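You operate a simulated robot arm through the tools that you are given. There is no shell and no other tool.

The job below is to be done with a simulated robot arm. You get a single attempt, and the scene is never put back.

Task
Let the tank down, then drain it to the HALF ring.
Fine: air inlet shut, then vent open till the tank gauge rests on nought; shut the vent when the level stands.

It is judged by the outcome, as a careful person would: the job done as asked, and still so three seconds after it is handed in. It fails if anything else is knocked over, pushed out of place, dropped, spilled or broken.

Robot
A 7-joint arm with a two-finger parallel gripper, fixed in place. Base frame: the origin is on the floor under the middle of its stand, x ahead of it, y to its left, z up. Lengths are in mm, angles in degrees, forces in N, time in s.
It reaches about 1147 mm from its shoulder. Its first joint turns from -166.0 to 166.0 degrees. Payload 3.43 kg.
Tool frame: the origin (TCP) lies between the finger pads and is the grasp point; the fingertips stand 30 mm ahead of it; z points along the fingers, y is the line along which they close. Largest opening 94 mm; finger width 28, thickness 10; the body of the gripper, 50 by 96 mm, starts 55 mm behind the TCP.
Orientation is told as [roll, pitch, yaw] about the base's x, y, z axes, in that order, counted from this pose: with the fingers straight down and closing along the base's y, the tool's x points along the base's -x, its y along +y and its z along -z.

Tools
- The arm moves only by the tool nudge_tool. Its argument "series" is a list of rows, each a list of 3 entries, a list of its own where there are three numbers: the shift along the tool's x, y, z in mm, then the turn, a rotation vector about the tool's x, y, z in degrees, then the gripper command, from -1 (shut) to 1 (fully open), values between in proportion. In form: [[[dx, dy, dz], [rx, ry, rz], hand], ...]. A call has 1 to 20 rows; each row shifts and turns the commanded pose from where the row before left it, along the tool's axes as they then stand. A row lasts 0.2 s, in which the tool goes at most 50 mm and 8.6 degrees; a call with a longer step from one row to the next is refused whole, and so is a gripper value outside its range. A pose out of reach is approached as far as the arm can. The call stops where the force on the tool passes 90 N (or 10 N more than at its start, if that is more) or the arm is blocked; 0.2 s more then pass. Each finger travels about 45 mm/s and halts on what it meets, pressing with about 45 N; the grip force reading is that of the motor and also rises with nothing between the fingers. The clock runs only during rows and for 0.2 s after the last one: add rows that do not move to give the fingers time. The reply holds the time, the measured pose of the TCP, the force on the tool along the base axes, the opening and the grip force, in the units named above and with some noise, with the torque about the TCP (base axes, N m) and any sound that the robot's microphone picked up, and new pictures: "show" is both (left out), scene, wrist or none.
- Cameras (640 x 400 px; columns grow to the right, rows downward): "scene" is fixed at [219.4, -650.4, 1678.2]; the picture's right is [0.94, -0.35, 0.00], its down [-0.14, -0.37, -0.92] and it looks along [0.32, 0.86, -0.39] (base axes); focal length 362 px, centre (320, 200). "wrist" rides on the gripper at [76, 14, -103] in the tool frame; the picture's right is [-0.18, 0.98, 0.00], its down [-0.75, -0.14, -0.64] and it looks along [-0.63, -0.12, 0.77] (tool axes); focal length 243 px, centre (320, 200). There is no depth. A picture from a camera that has moved, and an enlarged one, comes with that camera's place and axes in the base frame and with its lens.
- inspect(camera, box): a new picture of the part [left, top, right, bottom] of that camera's present view, enlarged. It takes no simulated time.
- hand_in(): hands the job in; it is judged then, once.

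Places have to be worked out from the pictures, the camera data and where the tool is seen. Open the gripper and draw the arm clear of the work before you hand the job in, unless the task says otherwise.

The tools are called after "Emit:" by a JSON object that holds its "name" and its "arguments". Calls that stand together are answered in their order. nudge_tool: Moves the arm, as the interface text tells. Its arguments: {"type":"object","properties":{"series":{"type":"array","items":{"type":"array"}},"show":{"type":"string","enum":["both","scene","wrist","none"]}},"required":["series"]} The other tools are called the same way: inspect (camera, box) takes an enlarged picture of a part of a camera's view; hand_in () hands the job in.

At the start:

```text
t: 0.0
ee_pos: [429.7, 265.4, 1491.3]
tool_rot: [-0.1, 0.0, 0.0]
contact_force: [0.0, -0.6, 0.2]
ft_torque: [0.03, 0.01, 0.02]
finger_gap: 93.8
finger_force: 0.0
```

scene: 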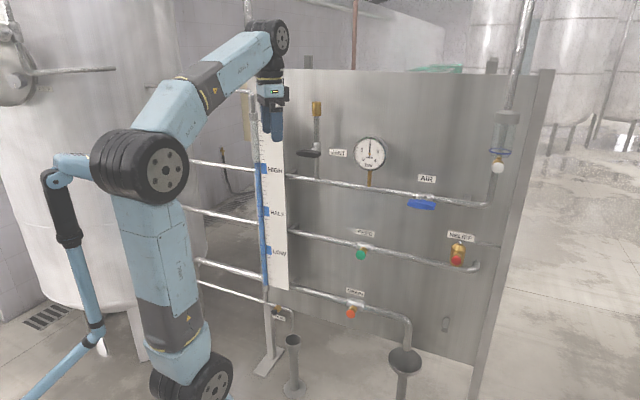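
wrist: 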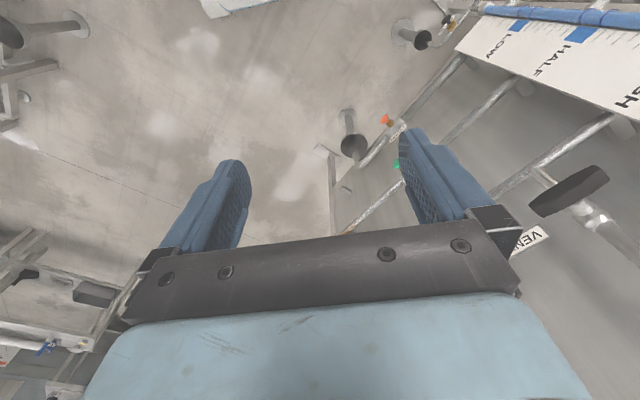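

I start by looking closely at the panel: valves, gauge, and sight glass.

Emit:
{"name": "inspect", "arguments": {"camera": "scene", "box": [290, 90, 410, 190]}}

Emit:
{"name": "inspect", "arguments": {"camera": "scene", "box": [380, 130, 530, 280]}}

Emit:
{"name": "inspect", "arguments": {"camera": "scene", "box": [230, 80, 310, 300]}}

Emit:
{"name": "inspect", "arguments": {"camera": "scene", "box": [260, 220, 430, 390]}}

Emit:
{"name": "inspect", "arguments": {"camera": "wrist", "box": [320, 0, 640, 240]}}

```text
4.00 times, centred on (350, 140) of scene
camera zoom: at [219.4, -650.4, 1678.2], right [0.94, -0.35, 0.0], down [-0.14, -0.37, -0.92], along [0.32, 0.86, -0.39], focal length 1449 px, centre (200, 440)
```

zoom: 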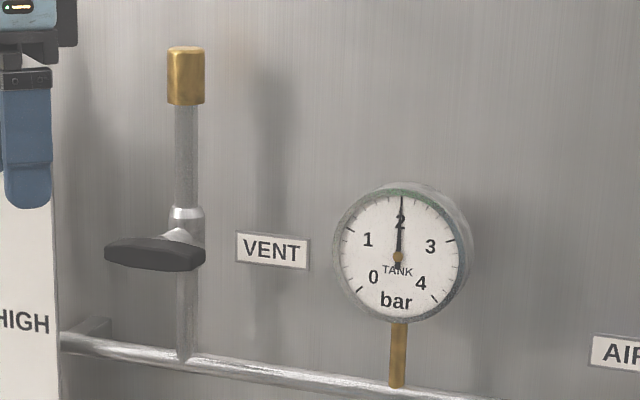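

```text
2.67 times, centred on (455, 205) of scene
camera zoom: at [219.4, -650.4, 1678.2], right [0.94, -0.35, 0.0], down [-0.14, -0.37, -0.92], along [0.32, 0.86, -0.39], focal length 966 px, centre (-40, 187)
```

zoom: 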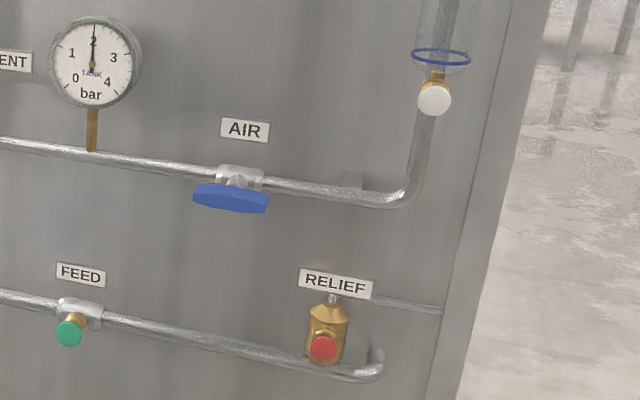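

```text
1.82 times, centred on (270, 190) of scene
camera zoom: at [219.4, -650.4, 1678.2], right [0.94, -0.35, 0.0], down [-0.14, -0.37, -0.92], along [0.32, 0.86, -0.39], focal length 659 px, centre (411, 218)
```

zoom: 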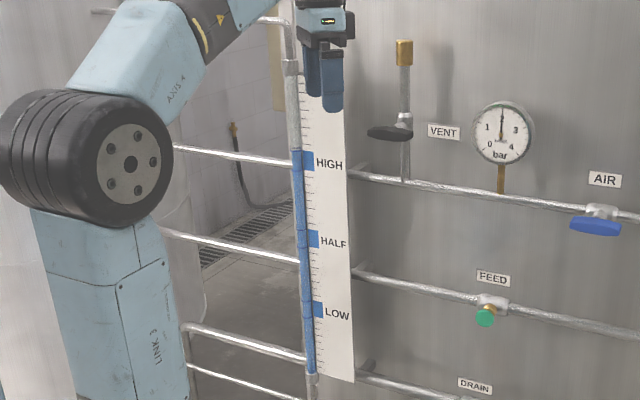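

```text
2.35 times, centred on (345, 305) of scene
camera zoom: at [219.4, -650.4, 1678.2], right [0.94, -0.35, 0.0], down [-0.14, -0.37, -0.92], along [0.32, 0.86, -0.39], focal length 852 px, centre (261, -47)
```

zoom: 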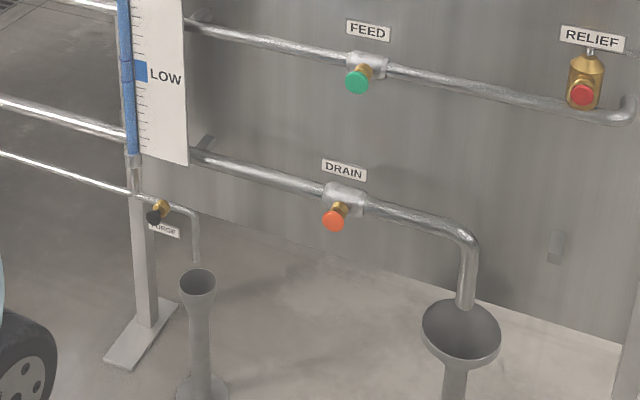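

```text
1.67 times, centred on (480, 120) of wrist
camera zoom: at [353.9, 280.1, 1595.5], right [0.18, 0.98, 0.0], down [0.75, -0.14, 0.64], along [0.63, -0.12, -0.77], focal length 404 px, centre (53, 333)
```

zoom: 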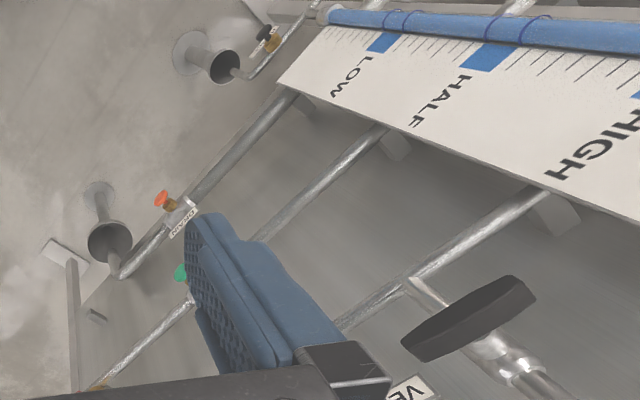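

The vent handle triangulates to about (643, 608, 1306), the drain knob to (783, 474, 613), and the air lever to about (949, 301, 1177). The panel runs at about 45°, facing the robot. I'll take closer looks at the valves before I move.

Emit:
{"name": "inspect", "arguments": {"camera": "scene", "box": [330, 285, 380, 330]}}

Emit:
{"name": "inspect", "arguments": {"camera": "scene", "box": [395, 170, 455, 220]}}

Emit:
{"name": "inspect", "arguments": {"camera": "scene", "box": [290, 130, 340, 180]}}

Emit:
{"name": "inspect", "arguments": {"camera": "scene", "box": [240, 140, 300, 300]}}

Emit:
{"name": "inspect", "arguments": {"camera": "scene", "box": [340, 225, 385, 270]}}

```text
8.89 times, centred on (355, 308) of scene
camera zoom: at [219.4, -650.4, 1678.2], right [0.94, -0.35, 0.0], down [-0.14, -0.37, -0.92], along [0.32, 0.86, -0.39], focal length 3220 px, centre (9, -756)
```

zoom: 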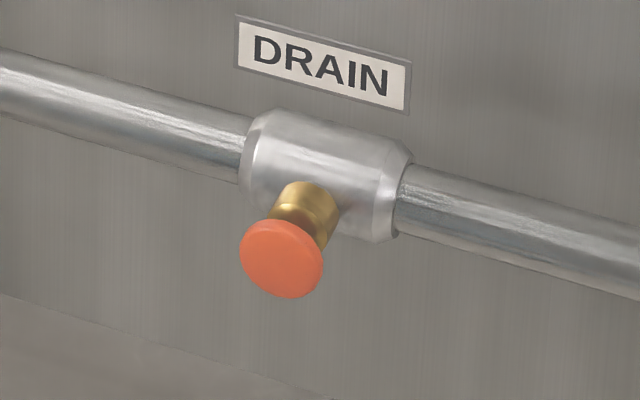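

```text
8.00 times, centred on (425, 195) of scene
camera zoom: at [219.4, -650.4, 1678.2], right [0.94, -0.35, 0.0], down [-0.14, -0.37, -0.92], along [0.32, 0.86, -0.39], focal length 2898 px, centre (-520, 240)
```

zoom: 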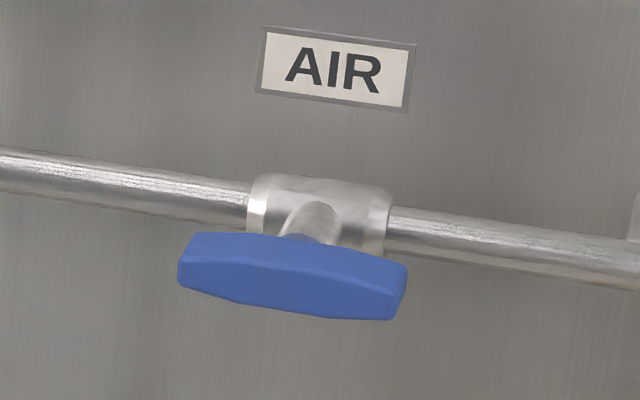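

```text
8.00 times, centred on (315, 155) of scene
camera zoom: at [219.4, -650.4, 1678.2], right [0.94, -0.35, 0.0], down [-0.14, -0.37, -0.92], along [0.32, 0.86, -0.39], focal length 2898 px, centre (360, 560)
```

zoom: 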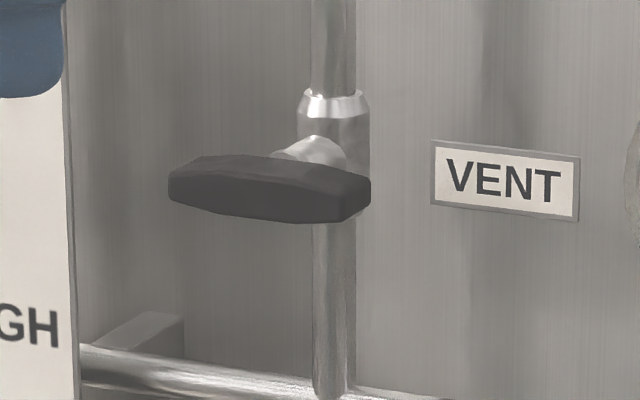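

```text
2.50 times, centred on (270, 220) of scene
camera zoom: at [219.4, -650.4, 1678.2], right [0.94, -0.35, 0.0], down [-0.14, -0.37, -0.92], along [0.32, 0.86, -0.39], focal length 906 px, centre (445, 150)
```

zoom: 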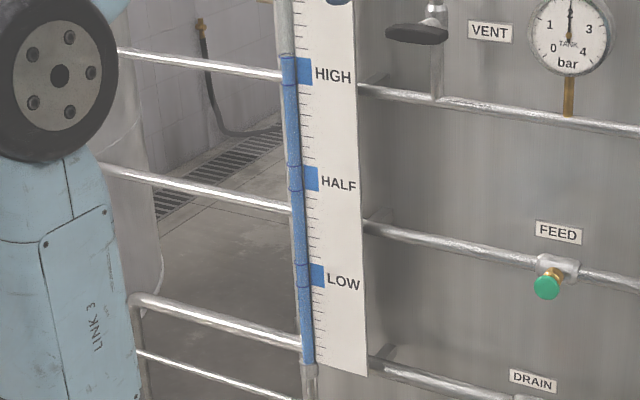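

```text
8.89 times, centred on (362, 248) of scene
camera zoom: at [219.4, -650.4, 1678.2], right [0.94, -0.35, 0.0], down [-0.14, -0.37, -0.92], along [0.32, 0.86, -0.39], focal length 3220 px, centre (-58, -222)
```

zoom: 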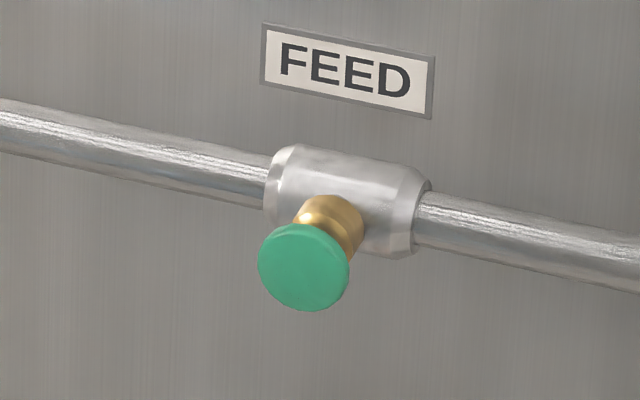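

The valves are clear now. AIR and VENT have quarter-turn bar handles: AIR lies along its pipe (open), VENT lies across its pipe (shut). DRAIN and FEED have mushroom knobs. I'll bring the tool out in front of the panel and begin turning it to face the panel.

Emit:
{"name": "nudge_tool", "arguments": {"series": [[[-31.25, -12.5, 25], [0, 0, 0], 1], [[-31.25, -12.5, 25], [0, 0, 0], 1], [[-31.25, -12.5, 25], [0, 0, 0], 1], [[-31.25, -12.5, 25], [0, 0, 0], 1], [[-31.25, -12.5, 25], [0, 0, 0], 1], [[-31.25, -12.5, 25], [0, 0, 0], 1], [[-31.25, -12.5, 25], [0, 0, 0], 1], [[-31.25, -12.5, 25], [0, 0, 0], 1], [[0, 0, 0], [0, 0, -7.5], 1], [[0, 0, 0], [0, 0, -7.5], 1], [[0, 0, 0], [0, 0, -7.5], 1], [[0, 0, 0], [0, 0, -7.5], 1], [[0, 0, 0], [0, 0, -7.5], 1], [[0, 0, 0], [0, 0, -7.5], 1], [[0, 0, 0], [0, -8, 0], 1], [[0, 0, 0], [0, -8, 0], 1], [[0, 0, 0], [0, -8, 0], 1], [[0, 0, 0], [0, -8, 0], 1], [[0, 0, 0], [0, -8, 0], 1], [[0, 0, 0], [0, -8, 0], 1]]}}

```text
t: 4.2
ee_pos: [680.3, 164.8, 1294.6]
tool_rot: [0.0, -48.1, 45.0]
contact_force: [-0.2, 0.3, 0.5]
ft_torque: [0.0, -0.03, -0.01]
finger_gap: 94.2
finger_force: 0.0
camera wrist: at [579.7, 86.0, 1305.2], right [-0.61, 0.78, 0.14], down [0.12, -0.08, 0.99], along [0.79, 0.62, -0.04], focal length 243 px, centre (320, 200)
```

scene: 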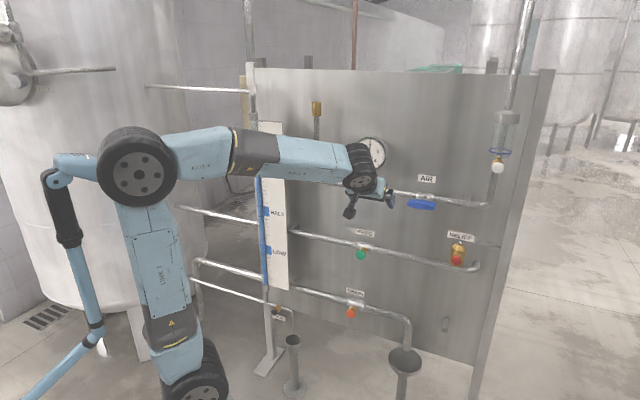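
wrist: 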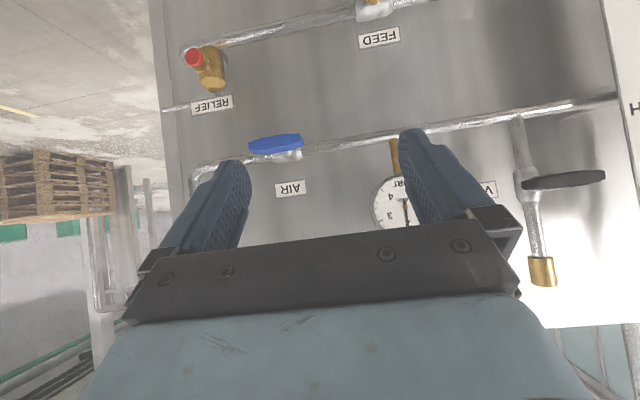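

The triangulation agrees to within about 10 mm, with the air handle near (945, 297, 1178). I'll finish pitching to face the panel and roll so that the fingers close vertically across the horizontal AIR bar.

Emit:
{"name": "nudge_tool", "arguments": {"series": [[[0, 0, 0], [0, -8.4, 0], 1], [[0, 0, 0], [0, -8.4, 0], 1], [[0, 0, 0], [0, -8.4, 0], 1], [[0, 0, 0], [0, -8.4, 0], 1], [[0, 0, 0], [0, -8.4, 0], 1], [[0, 0, 0], [0, 0, -8.2], 1], [[0, 0, 0], [0, 0, -8.2], 1], [[0, 0, 0], [0, 0, -8.2], 1], [[0, 0, 0], [0, 0, -8.2], 1], [[0, 0, 0], [0, 0, -8.2], 1], [[0, 0, 0], [0, 0, -8.2], 1], [[0, 0, 0], [0, 0, -8.2], 1], [[0, 0, 0], [0, 0, -8.2], 1], [[0, 0, 0], [0, 0, -8.2], 1], [[0, 0, 0], [0, 0, -8.2], 1], [[0, 0, 0], [0, 0, -8], 1]]}}

```text
t: 7.2
ee_pos: [465.4, 411.3, 1347.7]
tool_rot: [-101.8, -27.7, -176.1]
contact_force: [0.5, 0.2, -0.1]
ft_torque: [-0.01, 0.02, -0.05]
finger_gap: 94.1
finger_force: 0.0
out of reach, approached as far as the arm can: row 11
stopped in row 14: the arm was blocked; the commanded pose is now the measured one
camera wrist: at [522.6, 318.3, 1281.2], right [-0.62, 0.16, -0.77], down [-0.62, -0.7, 0.36], along [-0.48, 0.7, 0.53], focal length 243 px, centre (320, 200)
```

scene: 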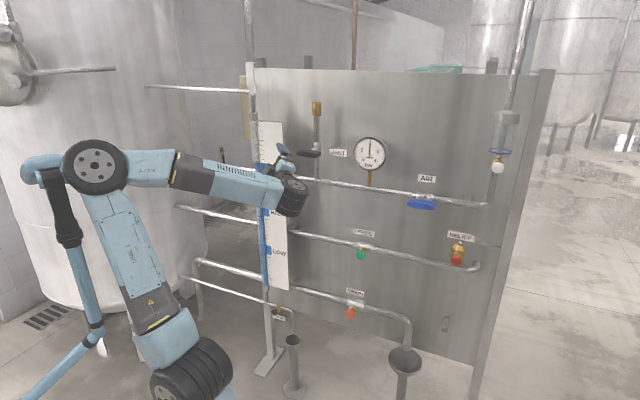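
wrist: 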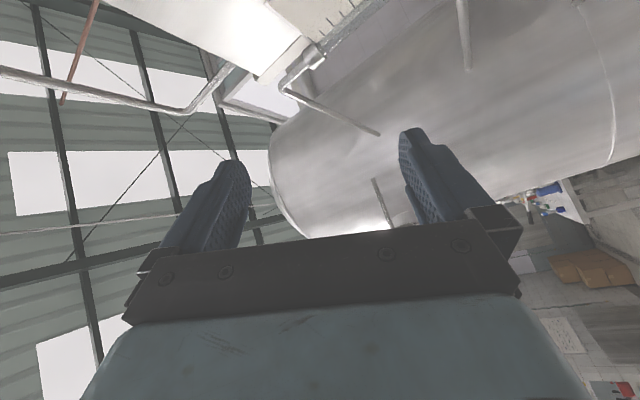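

The roll in that direction ran into a joint limit, so the arm swung to an odd pose with no contact force. I'll check that nothing was disturbed before I unwind.

Emit:
{"name": "inspect", "arguments": {"camera": "scene", "box": [220, 80, 420, 205]}}

```text
3.20 times, centred on (320, 142) of scene
camera zoom: at [219.4, -650.4, 1678.2], right [0.94, -0.35, 0.0], down [-0.14, -0.37, -0.92], along [0.32, 0.86, -0.39], focal length 1159 px, centre (320, 384)
```

zoom: 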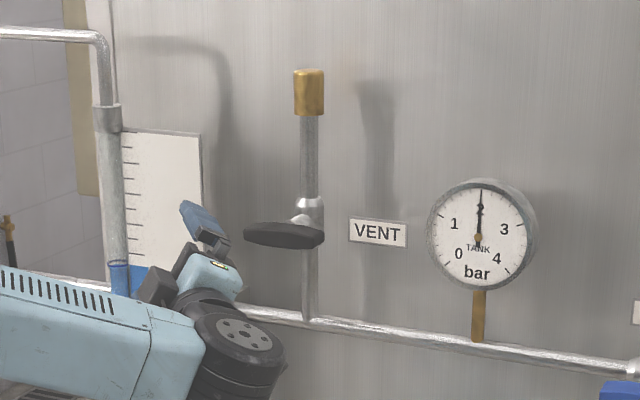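

Everything is untouched and the gauge still reads 2. I'll rotate back to face the panel with tool x down, using the opposite roll direction.

Emit:
{"name": "nudge_tool", "arguments": {"series": [[[0, 0, -20], [0, 0, 0], 1], [[0, 0, -20], [0, 0, 0], 1], [[0, 0, 0], [3.7, 3.55, 6.07], 1], [[0, 0, 0], [3.7, 3.55, 6.07], 1], [[0, 0, 0], [3.7, 3.55, 6.07], 1], [[0, 0, 0], [3.7, 3.55, 6.07], 1], [[0, 0, 0], [3.7, 3.55, 6.07], 1], [[0, 0, 0], [3.7, 3.55, 6.07], 1], [[0, 0, 0], [3.7, 3.55, 6.07], 1], [[0, 0, 0], [3.7, 3.55, 6.07], 1], [[0, 0, 0], [3.7, 3.55, 6.07], 1]]}}

```text
t: 9.8
ee_pos: [495.0, 355.1, 1331.6]
tool_rot: [71.5, -84.7, -27.0]
contact_force: [0.0, 0.2, -0.2]
ft_torque: [-0.02, -0.01, -0.05]
finger_gap: 93.9
finger_force: 0.1
stopped in row 11: the arm was blocked; the commanded pose is now the measured one
camera wrist: at [405.2, 297.0, 1259.5], right [-0.67, 0.69, 0.27], down [-0.3, -0.58, 0.76], along [0.68, 0.43, 0.6], focal length 243 px, centre (320, 200)
```

scene: 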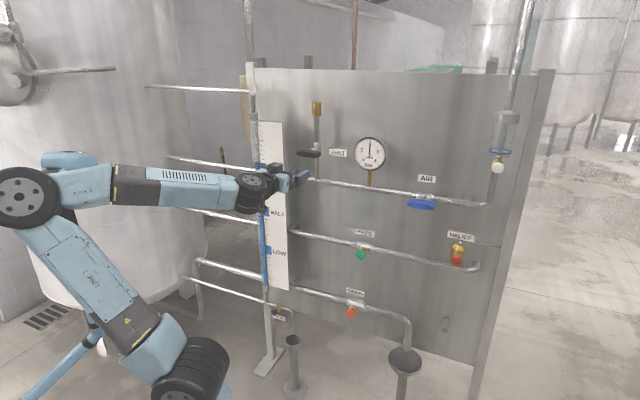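
wrist: 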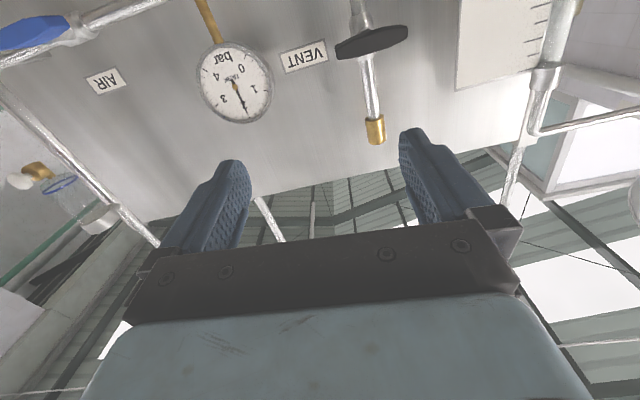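

The orientation is now nearly right (tool z at about (0.71, 0.70, −0.03), x down), but the arm is folded too close to its base. I'll slide right along the panel, away from the limit.

Emit:
{"name": "nudge_tool", "arguments": {"series": [[[5, -38, 5], [0, 0, 0], 1], [[5, -38, 5], [0, 0, 0], 1], [[5, -38, 5], [0, 0, 0], 1], [[5, -38, 5], [0, 0, 0], 1], [[5, -38, 5], [0, 0, 0], 1], [[5, -38, 5], [0, 0, 0], 1], [[5, -38, 5], [0, 0, 0], 1]]}}

```text
t: 11.4
ee_pos: [703.9, 191.8, 1272.6]
tool_rot: [71.0, -84.8, -26.7]
contact_force: [0.1, 1.0, -0.7]
ft_torque: [-0.03, 0.03, -0.07]
finger_gap: 94.1
finger_force: 0.1
camera wrist: at [614.0, 133.7, 1201.6], right [-0.67, 0.7, 0.27], down [-0.3, -0.58, 0.76], along [0.68, 0.43, 0.6], focal length 243 px, centre (320, 200)
```

scene: 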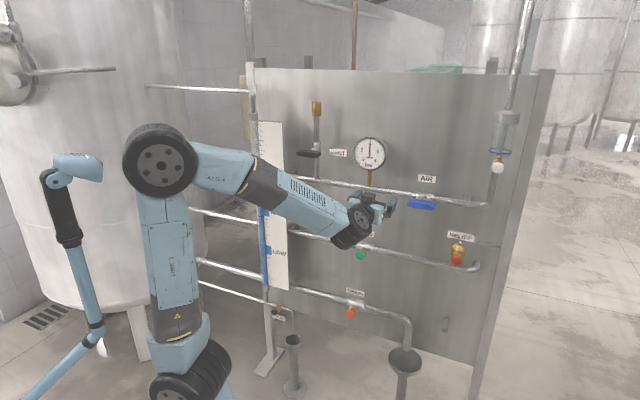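
wrist: 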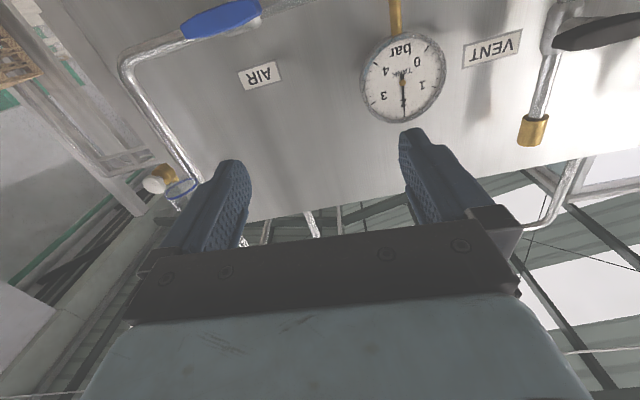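

The arm is back in a comfortable posture. Now I'll roll the positive way so that the fingers close vertically (tool x to the left, y up).

Emit:
{"name": "nudge_tool", "arguments": {"series": [[[0, 0, 0], [-0.17, -0.07, 7.74], 1], [[0, 0, 0], [-0.17, -0.07, 7.74], 1], [[0, 0, 0], [-0.17, -0.07, 7.74], 1], [[0, 0, 0], [-0.17, -0.07, 7.74], 1], [[0, 0, 0], [-0.17, -0.07, 7.74], 1], [[0, 0, 0], [-0.17, -0.07, 7.74], 1], [[0, 0, 0], [-0.17, -0.07, 7.74], 1], [[0, 0, 0], [-0.17, -0.07, 7.74], 1], [[0, 0, 0], [-0.17, -0.07, 7.74], 1], [[0, 0, 0], [-0.17, -0.07, 7.74], 1], [[0, 0, 0], [-0.17, -0.07, 7.74], 1]]}}

```text
t: 13.8
ee_pos: [701.7, 189.3, 1271.4]
tool_rot: [90.1, 0.1, -45.1]
contact_force: [-0.6, -0.1, -1.1]
ft_torque: [-0.02, -0.01, 0.0]
finger_gap: 93.9
finger_force: 0.0
camera wrist: at [575.7, 171.8, 1287.0], right [0.13, -0.13, 0.98], down [0.08, -0.99, -0.14], along [0.99, 0.1, -0.12], focal length 243 px, centre (320, 200)
```

scene: 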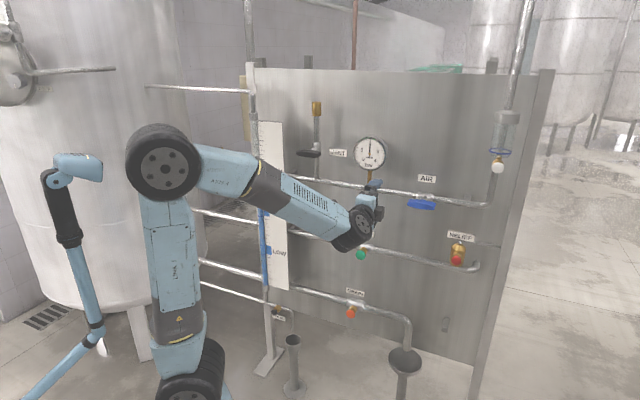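
wrist: 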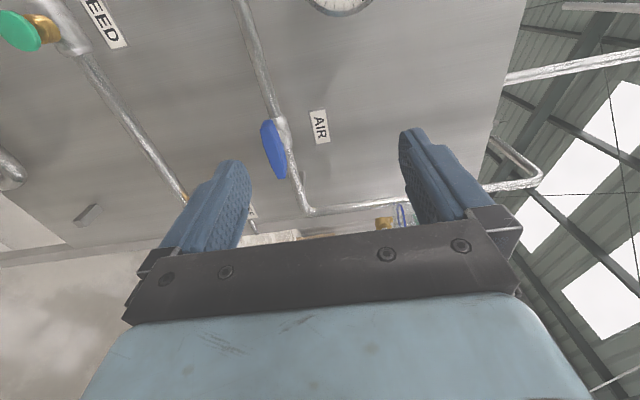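

The tool faces the panel squarely (rot [90, 0, −45]), and re-triangulating puts the AIR handle at about (950, 303, 1177). I'll move to a pre-grasp point 110 mm in front of it.

Emit:
{"name": "nudge_tool", "arguments": {"series": [[[-19.04, -18.88, 29.12], [0, 0, 0], 1], [[-19.04, -18.88, 29.12], [0, 0, 0], 1], [[-19.04, -18.88, 29.12], [0, 0, 0], 1], [[-19.04, -18.88, 29.12], [0, 0, 0], 1], [[-19.04, -18.88, 29.12], [0, 0, 0], 1], [[0, 0, 0], [0, 0, 0], 1]]}}

```text
t: 15.2
ee_pos: [874.1, 224.6, 1177.5]
tool_rot: [90.0, 0.0, -45.1]
contact_force: [-0.1, -0.3, 0.0]
ft_torque: [0.0, 0.01, 0.03]
finger_gap: 93.9
finger_force: 0.1
camera wrist: at [748.6, 207.2, 1193.2], right [0.13, -0.13, 0.98], down [0.08, -0.99, -0.14], along [0.99, 0.09, -0.12], focal length 243 px, centre (320, 200)
```

scene: 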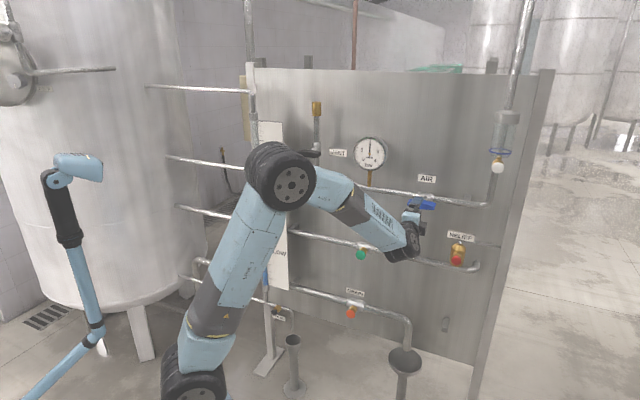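
wrist: 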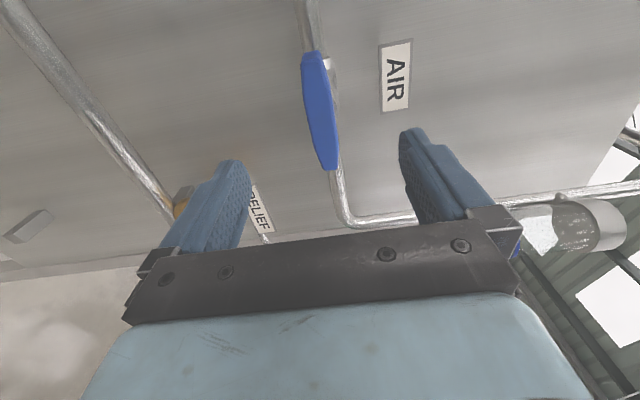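

The AIR handle lies centred between the open fingers at about (950.5, 302.5, 1178). I'll advance 105 mm to straddle it.

Emit:
{"name": "nudge_tool", "arguments": {"series": [[[0, 0, 25], [0, 0, 0], 1], [[0, 0, 25], [0, 0, 0], 1], [[0, 0, 25], [0, 0, 0], 1], [[0, 0, 18], [0, 0, 0], 1], [[0, 0, 12], [0, 0, 0], 1], [[0, 0, 0], [0, 0, 0], 1]]}}

```text
t: 16.6
ee_pos: [946.4, 298.9, 1178.4]
tool_rot: [90.2, 0.0, -45.1]
contact_force: [0.8, 0.2, -0.3]
ft_torque: [0.01, 0.02, 0.02]
finger_gap: 93.9
finger_force: 0.1
camera wrist: at [821.4, 281.5, 1193.1], right [0.13, -0.13, 0.98], down [0.08, -0.99, -0.14], along [0.99, 0.09, -0.12], focal length 243 px, centre (320, 200)
```

scene: 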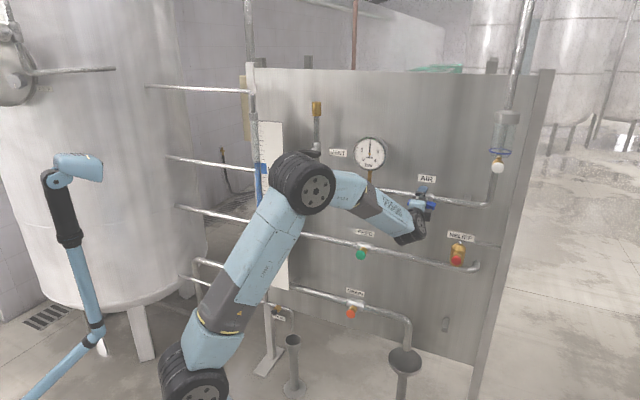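
wrist: 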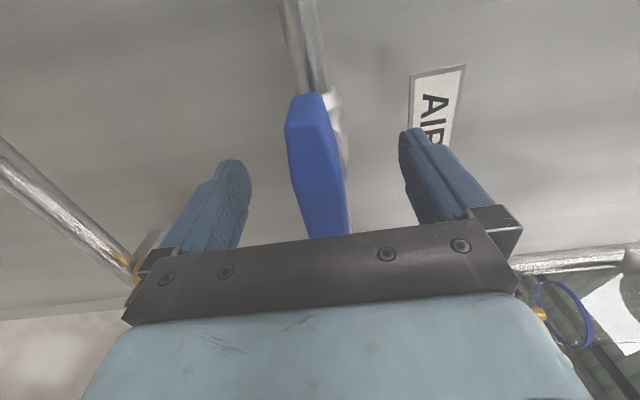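

The handle sits between the fingers with no contact, so I'll close on it.

Emit:
{"name": "nudge_tool", "arguments": {"series": [[[0, 0, 0], [0, 0, 0], -1], [[0, 0, 0], [0, 0, 0], -1], [[0, 0, 0], [0, 0, 0], -1], [[0, 0, 0], [0, 0, 0], -1], [[0, 0, 0], [0, 0, 0], -1], [[0, 0, 0], [0, 0, 0], -1]]}}

```text
t: 18.0
ee_pos: [948.2, 298.9, 1180.1]
tool_rot: [90.2, -0.1, -45.1]
contact_force: [9.9, 3.8, 16.6]
ft_torque: [-0.96, 1.13, 0.09]
finger_gap: 24.8
finger_force: 45.0
camera wrist: at [821.2, 281.5, 1194.3], right [0.13, -0.13, 0.98], down [0.08, -0.99, -0.14], along [0.99, 0.09, -0.12], focal length 243 px, centre (320, 200)
```

scene: 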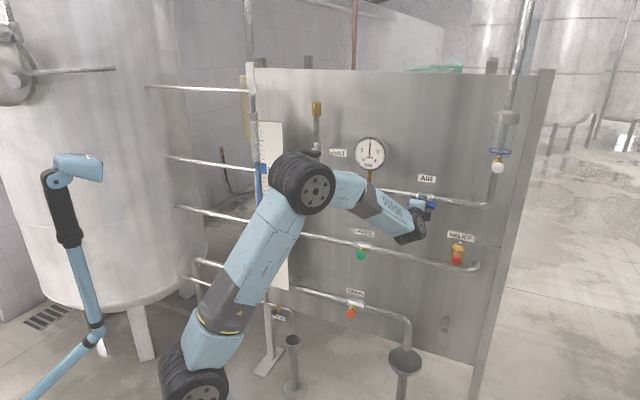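
wrist: 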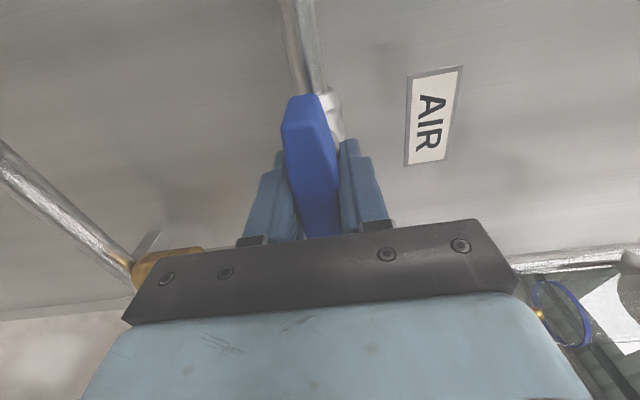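

Gripped at 24.8 mm. The handle is about 2 mm above my line, so I'll relieve that and make a small clockwise test turn, watching the torque.

Emit:
{"name": "nudge_tool", "arguments": {"series": [[[0, 1.7, 0], [0, 0, 0], -1], [[0, 0, 0], [0, 0, 4], -1], [[0, 0, 0], [0, 0, 4], -1], [[0, 0, 0], [0, 0, 0], -1]], "show": "wrist"}}

```text
t: 19.0
ee_pos: [947.7, 299.5, 1180.6]
tool_rot: [90.0, 8.0, -45.0]
contact_force: [0.5, 3.9, 10.1]
ft_torque: [0.0, -0.31, 0.0]
finger_gap: 25.1
finger_force: 44.9
camera wrist: at [822.3, 280.2, 1205.6], right [0.23, -0.23, 0.95], down [0.06, -0.97, -0.25], along [0.97, 0.11, -0.2], focal length 243 px, centre (320, 200)
```

wrist: 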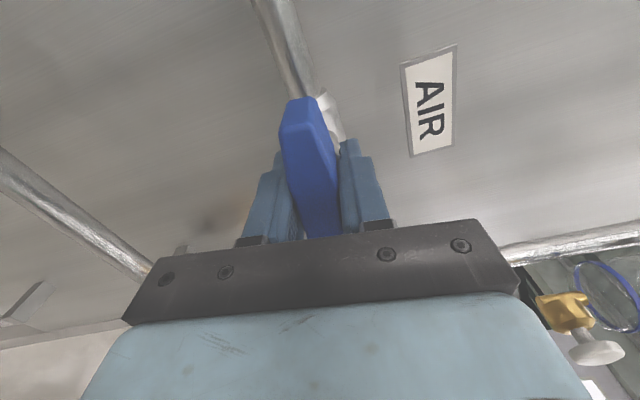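

The handle turns freely clockwise with little torque. I'll continue the turn.

Emit:
{"name": "nudge_tool", "arguments": {"series": [[[0, 0, 0], [0, 0, 8], -1], [[0, 0, 0], [0, 0, 8], -1], [[0, 0, 0], [0, 0, 8], -1], [[0, 0, 0], [0, 0, 8], -1], [[0, 0, 0], [0, 0, 8], -1], [[0, 0, 0], [0, 0, 0], -1]]}}

```text
t: 20.4
ee_pos: [947.4, 299.1, 1182.0]
tool_rot: [90.4, 48.1, -44.9]
contact_force: [18.2, 4.0, 34.7]
ft_torque: [0.33, -0.42, 0.77]
finger_gap: 25.7
finger_force: 44.5
camera wrist: at [845.8, 255.8, 1248.0], right [0.6, -0.61, 0.52], down [-0.17, -0.73, -0.66], along [0.78, 0.31, -0.54], focal length 243 px, centre (320, 200)
```

scene: 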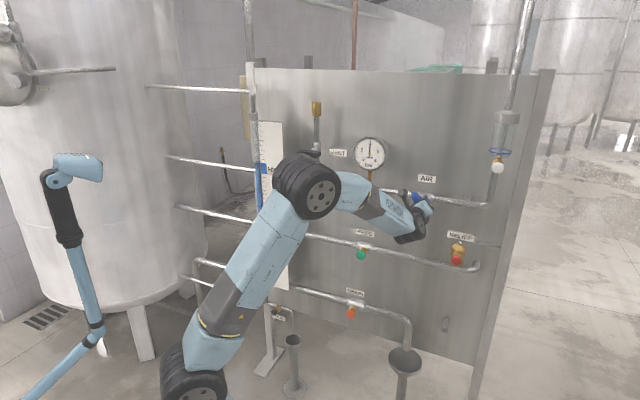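
wrist: 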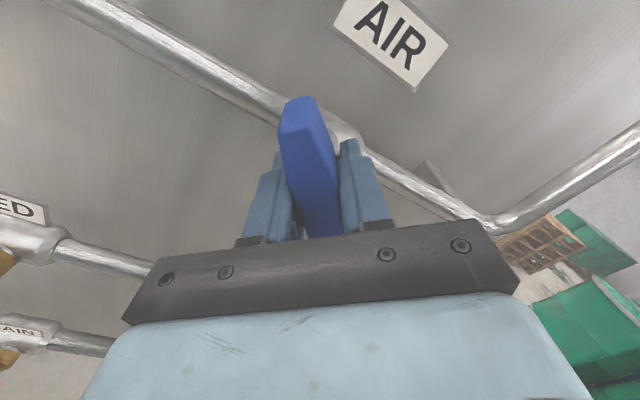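

The handle follows, but there is a 35 N upward side load because my axis is about 2 mm low. I'll shift along the force and continue the turn.

Emit:
{"name": "nudge_tool", "arguments": {"series": [[[1.1, 1.8, 0.6], [0, 0, 0], -1], [[0, 0, 0], [0, 0, 7], -1], [[0, 0, 0], [0, 0, 7], -1], [[0, 0, 0], [0, 0, 7], -1], [[0, 0, 0], [0, 0, 0], -1]], "show": "wrist"}}

```text
t: 21.6
ee_pos: [948.7, 297.8, 1182.0]
tool_rot: [90.0, 69.2, -45.1]
contact_force: [4.0, -6.9, 17.5]
ft_torque: [0.49, -0.12, 0.18]
finger_gap: 25.1
finger_force: 45.3
camera wrist: at [865.6, 236.3, 1257.8], right [0.69, -0.7, 0.18], down [-0.36, -0.55, -0.75], along [0.62, 0.46, -0.63], focal length 243 px, centre (320, 200)
```

wrist: 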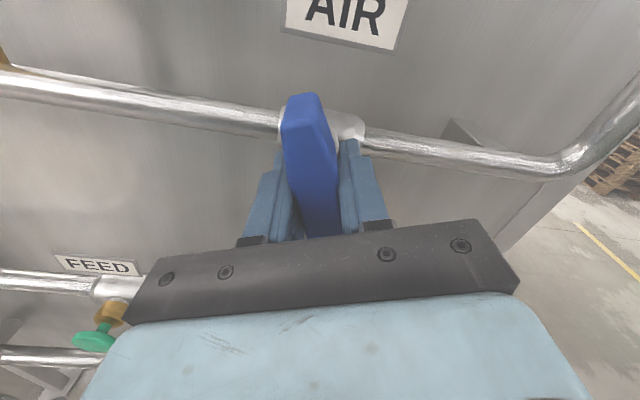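

Now at 69° with the load down to about 18 N. I'll turn through the last 21° or so toward a quarter turn, checking for the stop.

Emit:
{"name": "nudge_tool", "arguments": {"series": [[[0.8, 0, 0], [0, 0, 7], -1], [[0, 0, 0], [0, 0, 7], -1], [[0, 0, 0], [0, 0, 7], -1], [[0, 0, 0], [0, 0, 0], -1]]}}

```text
t: 22.6
ee_pos: [949.3, 298.6, 1181.7]
tool_rot: [-89.6, 89.8, 135.1]
contact_force: [6.7, -12.3, 3.9]
ft_torque: [-0.22, -0.04, -0.21]
finger_gap: 26.0
finger_force: 45.1
camera wrist: at [886.0, 216.2, 1258.1], right [0.69, -0.7, -0.19], down [-0.56, -0.35, -0.75], along [0.46, 0.63, -0.63], focal length 243 px, centre (320, 200)
```

scene: 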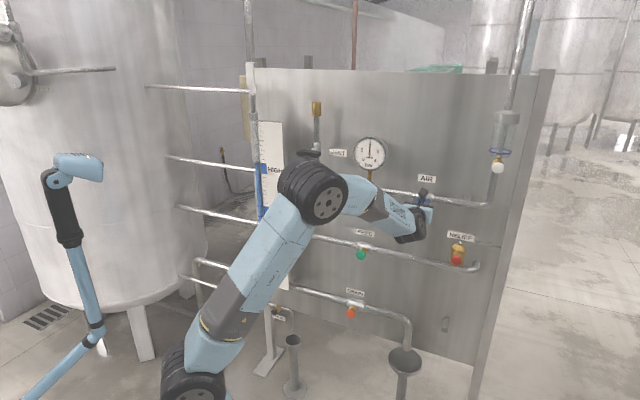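
wrist: 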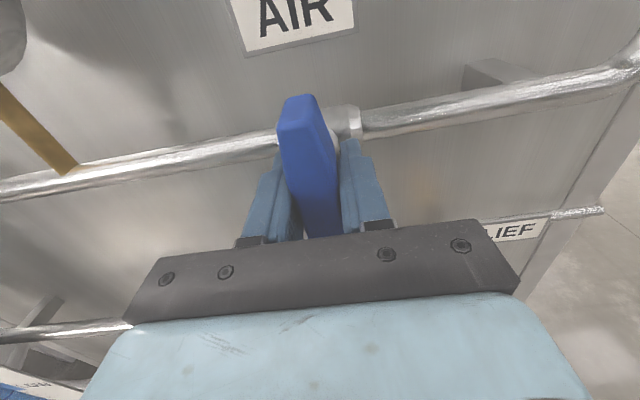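

The handle stands at 90° with no stop felt yet. I'll nudge a few degrees more to see whether the stop is met.

Emit:
{"name": "nudge_tool", "arguments": {"series": [[[0, 0, 0], [0, 0, 2], -1], [[0, 0, 0], [0, 0, 2], -1], [[0, 0, 0], [0, 0, 0], -1]], "show": "wrist"}}

Emit:
{"name": "inspect", "arguments": {"camera": "scene", "box": [330, 120, 410, 180]}}

```text
t: 23.4
ee_pos: [948.4, 297.8, 1181.5]
tool_rot: [-90.1, 85.8, 134.7]
contact_force: [4.3, -17.1, -2.2]
ft_torque: [-1.01, -0.94, 0.03]
finger_gap: 25.9
finger_force: 45.5
camera wrist: at [889.7, 212.5, 1257.3], right [0.68, -0.69, -0.25], down [-0.59, -0.31, -0.74], along [0.43, 0.66, -0.62], focal length 243 px, centre (320, 200)
```

wrist: 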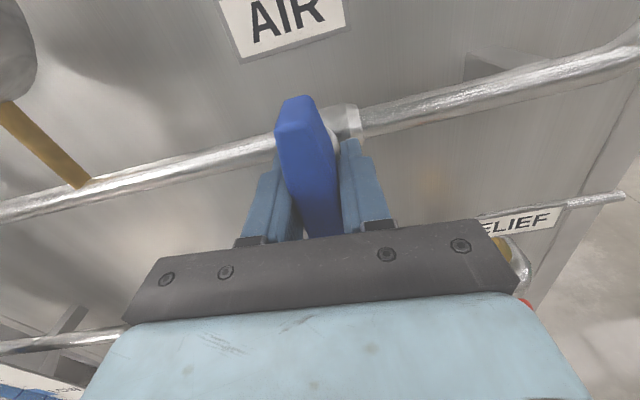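

```text
6.67 times, centred on (370, 150) of scene
camera zoom: at [219.4, -650.4, 1678.2], right [0.94, -0.35, 0.0], down [-0.14, -0.37, -0.92], along [0.32, 0.86, -0.39], focal length 2415 px, centre (-13, 533)
```

zoom: 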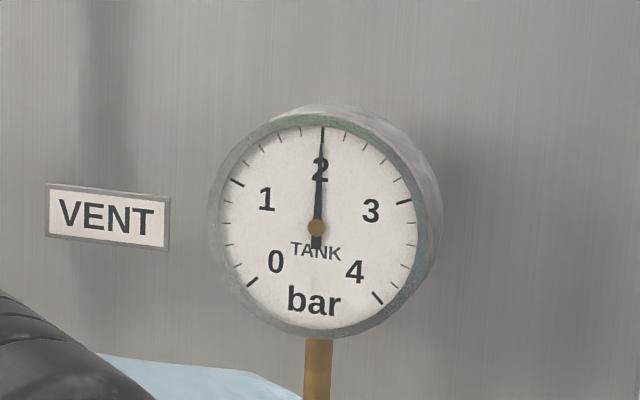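

Torque rose to −1.4 N·m, so the stop is met at about 90° and the AIR valve is shut. I'll ease back, open the fingers, and retreat.

Emit:
{"name": "nudge_tool", "arguments": {"series": [[[0, 0, 0], [0, 0, -3], -1], [[0, 0, 0], [0, 0, 0], 1], [[0, 0, 0], [0, 0, 0], 1], [[0, 0, 0], [0, 0, 0], 1], [[0, 0, 0], [0, 0, 0], 1], [[0, 0, -15], [0, 0, 0], 1], [[0, 0, -25], [0, 0, 0], 1], [[0, 0, -30], [0, 0, 0], 1], [[0, 0, -40], [0, 0, 0], 1], [[0, 0, -40], [0, 0, 0], 1]]}}

```text
t: 25.6
ee_pos: [840.1, 194.1, 1181.7]
tool_rot: [-91.3, 89.0, 133.6]
contact_force: [-0.3, 0.2, -0.2]
ft_torque: [0.02, 0.0, 0.02]
finger_gap: 94.1
finger_force: 0.1
camera wrist: at [778.3, 111.6, 1258.6], right [0.69, -0.69, -0.2], down [-0.56, -0.34, -0.75], along [0.45, 0.63, -0.63], focal length 243 px, centre (320, 200)
```

scene: 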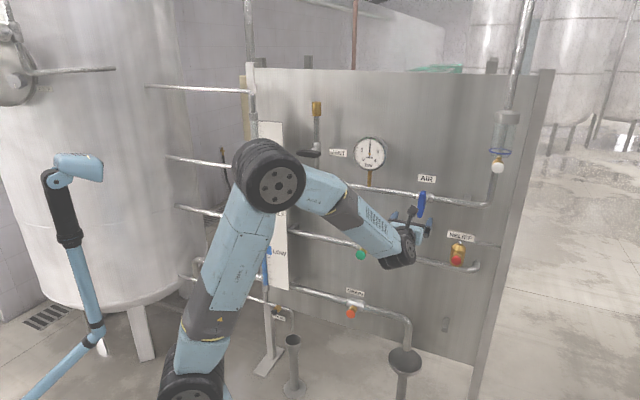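
wrist: 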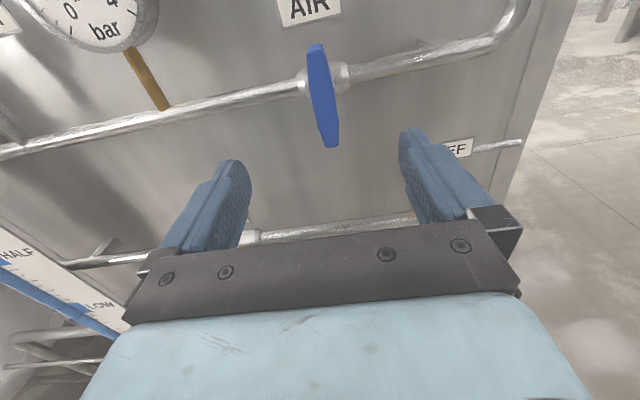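

The AIR lever now stands vertical, across its pipe, so it is shut. Next I'll roll back so the fingers close vertically and slide left along the panel toward the VENT handle, keeping well off the panel.

Emit:
{"name": "nudge_tool", "arguments": {"series": [[[0, 0, 0], [0, 0, -8.27], 1], [[0, 0, 0], [0, 0, -8.27], 1], [[0, 0, 0], [0, 0, -8.27], 1], [[0, 0, 0], [0, 0, -8.27], 1], [[0, 0, 0], [0, 0, -8.27], 1], [[0, 0, 0], [0, 0, -8.27], 1], [[0, 0, 0], [0, 0, -8.27], 1], [[0, 0, 0], [0, 0, -8.27], 1], [[0, 0, 0], [0, 0, -8.27], 1], [[0, 0, 0], [0, 0, -8.27], 1], [[0, 0, 0], [0, 0, -8.27], 1], [[43, 12.8, 3], [0, 0, 0], 1], [[43, 12.8, 3], [0, 0, 0], 1], [[43, 12.8, 3], [0, 0, 0], 1], [[43, 12.8, 3], [0, 0, 0], 1], [[43, 12.8, 3], [0, 0, 0], 1], [[43, 12.8, 3], [0, 0, 0], 1]]}}

```text
t: 29.2
ee_pos: [672.2, 389.4, 1257.7]
tool_rot: [89.9, 0.2, -45.1]
contact_force: [0.6, 0.0, 0.1]
ft_torque: [0.02, -0.02, 0.03]
finger_gap: 94.1
finger_force: 0.1
camera wrist: at [546.1, 372.6, 1274.1], right [0.13, -0.13, 0.98], down [0.08, -0.99, -0.14], along [0.99, 0.09, -0.12], focal length 243 px, centre (320, 200)
```

scene: 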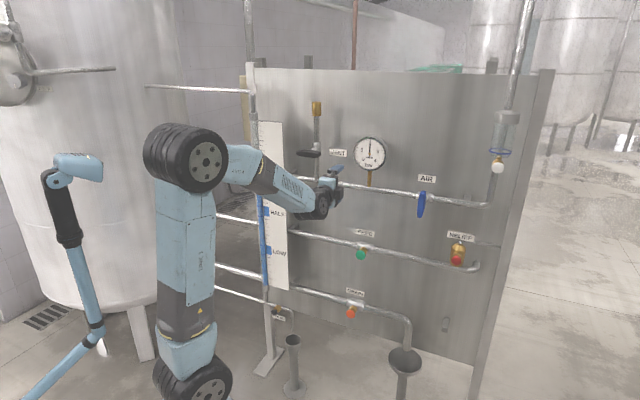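
wrist: 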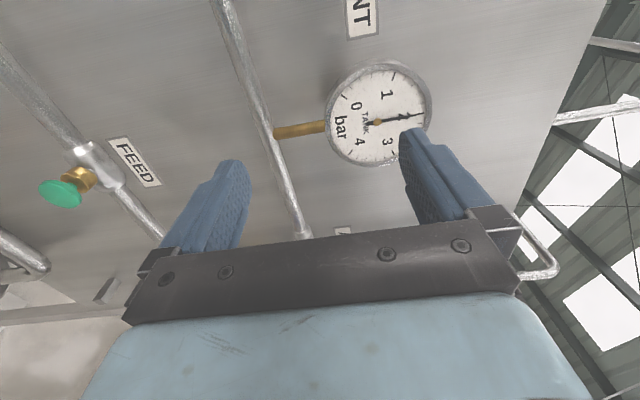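

The gauge still reads 2 bar. I'll continue left to line up in front of the VENT handle.

Emit:
{"name": "nudge_tool", "arguments": {"series": [[[35, 10.2, 4], [0, 0, 0], 1], [[35, 10.2, 4], [0, 0, 0], 1], [[35, 10.2, 4], [0, 0, 0], 1], [[35, 10.2, 4], [0, 0, 0], 1], [[35, 10.2, 4], [0, 0, 0], 1], [[0, 0, 0], [0, 0, 0], 1]]}}

```text
t: 30.8
ee_pos: [715.3, 359.8, 1310.7]
tool_rot: [90.0, 0.2, -64.8]
contact_force: [-0.4, 0.0, 0.0]
ft_torque: [0.01, 0.0, -0.01]
finger_gap: 93.8
finger_force: 0.1
out of reach, approached as far as the arm can: row 1, 2
stopped in row 6: the arm was blocked; the commanded pose is now the measured one
camera wrist: at [589.9, 385.9, 1326.7], right [0.08, -0.17, 0.98], down [-0.26, -0.95, -0.14], along [0.96, -0.24, -0.12], focal length 243 px, centre (320, 200)
```

scene: 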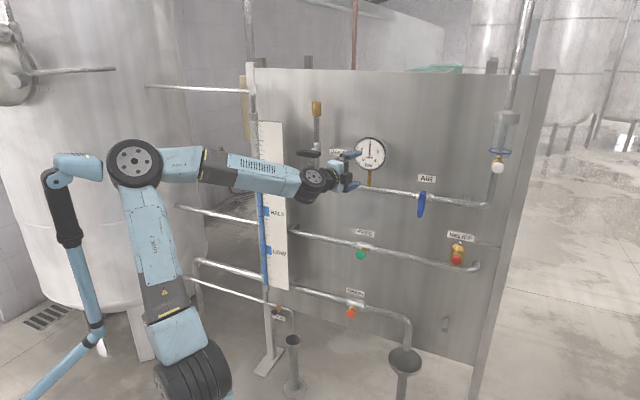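
wrist: 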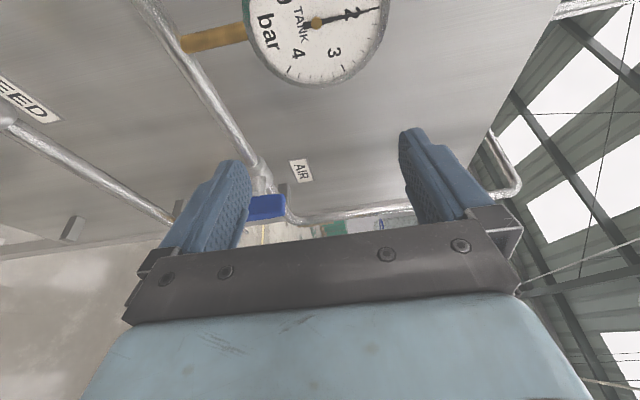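

The arm hit a wrist limit: at this azimuth, facing the panel with this wrist branch needs the forearm roll past its range. I'll back off to the right, so that I can pitch the hand down there, slide left with the fingers down, and pitch up again in the arm's own plane.

Emit:
{"name": "nudge_tool", "arguments": {"series": [[[-38, -8, 0], [0, 0, 0], 1], [[-38, -8, 0], [0, 0, 0], 1], [[-38, -8, 0], [0, 0, 0], 1], [[-38, -8, 0], [0, 0, 0], 1], [[0, 0, 0], [0, 6.6, 0], 1], [[0, 0, 0], [0, 6.6, 0], 1], [[0, 0, 0], [0, 6.6, 0], 1], [[0, 0, 0], [0, 0, 0], 1]]}}

```text
t: 32.6
ee_pos: [779.7, 224.2, 1279.0]
tool_rot: [90.1, 0.2, -44.7]
contact_force: [0.3, -0.1, -0.3]
ft_torque: [0.03, -0.04, 0.01]
finger_gap: 94.0
finger_force: 0.0
camera wrist: at [652.8, 205.5, 1293.9], right [0.13, -0.13, 0.98], down [0.08, -0.99, -0.14], along [0.99, 0.1, -0.12], focal length 243 px, centre (320, 200)
```

scene: 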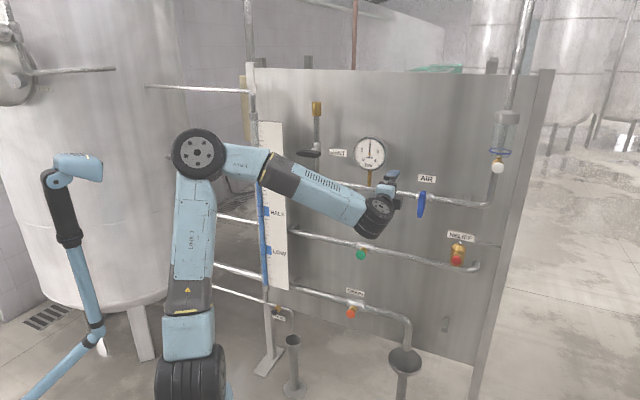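
wrist: 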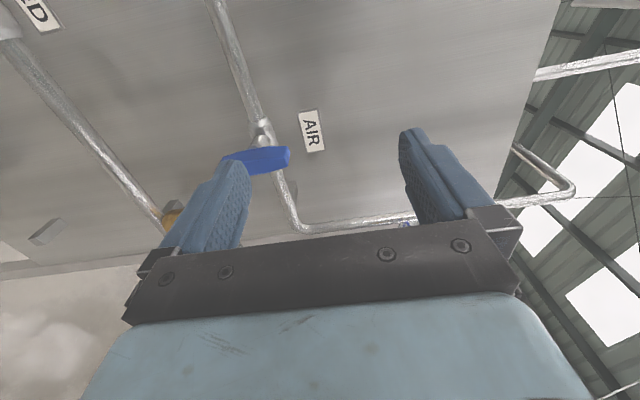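

The pose is good and the yaw is back to facing the panel. Now I'll pitch the hand down in place.

Emit:
{"name": "nudge_tool", "arguments": {"series": [[[0, 0, 0], [8.2, 0, 0], 1], [[0, 0, 0], [8.2, 0, 0], 1], [[0, 0, 0], [8.2, 0, 0], 1], [[0, 0, 0], [8.2, 0, 0], 1], [[0, 0, 0], [8.2, 0, 0], 1], [[0, 0, 0], [8.2, 0, 0], 1], [[0, 0, 0], [8.2, 0, 0], 1], [[0, 0, 0], [8.2, 0, 0], 1], [[0, 0, 0], [8.2, 0, 0], 1], [[0, 0, 0], [8.2, 0, 0], 1]]}}

```text
t: 34.8
ee_pos: [778.3, 224.0, 1279.3]
tool_rot: [7.9, -0.1, -44.8]
contact_force: [-0.4, 0.7, 0.5]
ft_torque: [0.06, -0.06, 0.02]
finger_gap: 94.1
finger_force: 0.0
camera wrist: at [724.7, 278.0, 1383.6], right [0.82, 0.56, 0.14], down [0.37, -0.69, 0.62], along [0.44, -0.45, -0.78], focal length 243 px, centre (320, 200)
```

scene: 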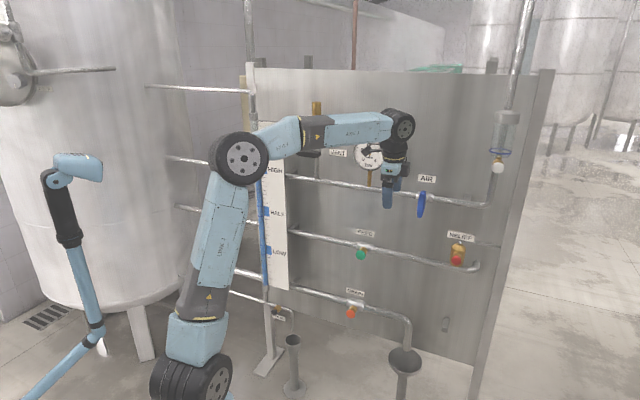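
wrist: 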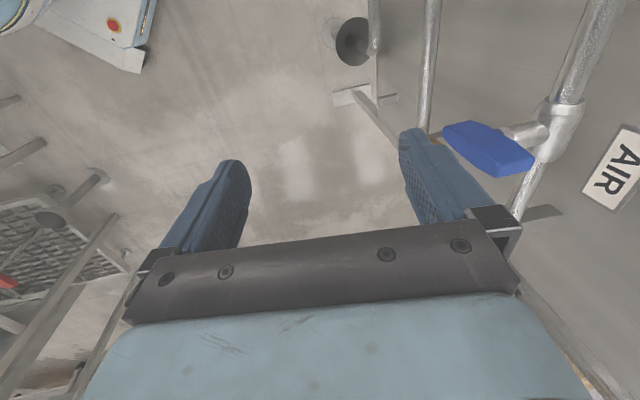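

The hand points down now with the forearm nearly level, clear of the gauge. I'll slide left along the panel to stand in front of the VENT handle.

Emit:
{"name": "nudge_tool", "arguments": {"series": [[[36.7, 4, -2], [0, 0, 0], 1], [[36.7, 4, -2], [0, 0, 0], 1], [[36.7, 4, -2], [0, 0, 0], 1], [[36.7, 4, -2], [0, 0, 0], 1], [[36.7, 4, -2], [0, 0, 0], 1], [[36.7, 4, -2], [0, 0, 0], 1], [[36.7, 4, -2], [0, 0, 0], 1], [[36.7, 4, -2], [0, 0, 0], 1], [[36.7, 4, -2], [0, 0, 0], 1], [[36.7, 4, -2], [0, 0, 0], 1]]}}

```text
t: 37.0
ee_pos: [543.7, 509.0, 1304.2]
tool_rot: [8.2, 0.1, -44.9]
contact_force: [-0.3, -0.8, 0.0]
ft_torque: [0.03, 0.01, 0.01]
finger_gap: 94.2
finger_force: 0.0
camera wrist: at [490.8, 563.2, 1408.5], right [0.82, 0.56, 0.14], down [0.37, -0.7, 0.61], along [0.44, -0.45, -0.78], focal length 243 px, centre (320, 200)
```

scene: 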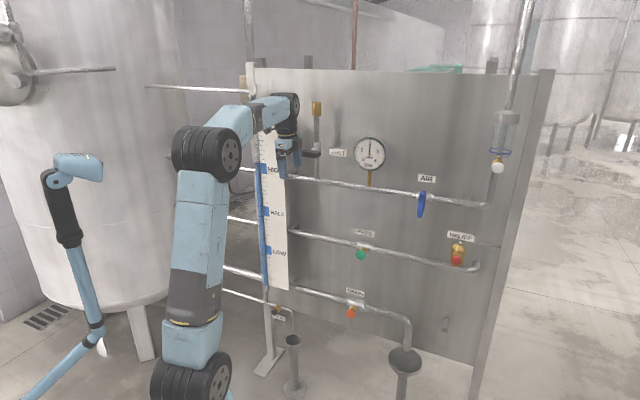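
wrist: 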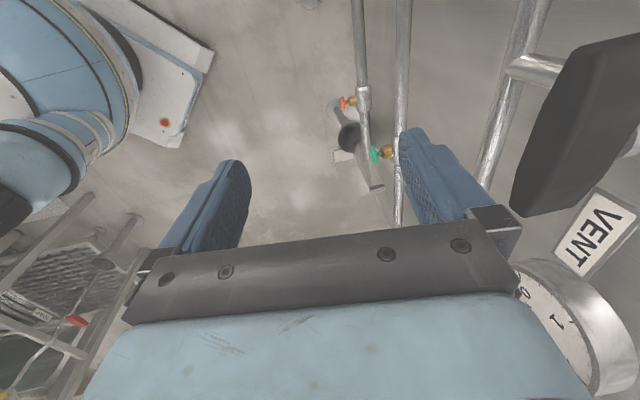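

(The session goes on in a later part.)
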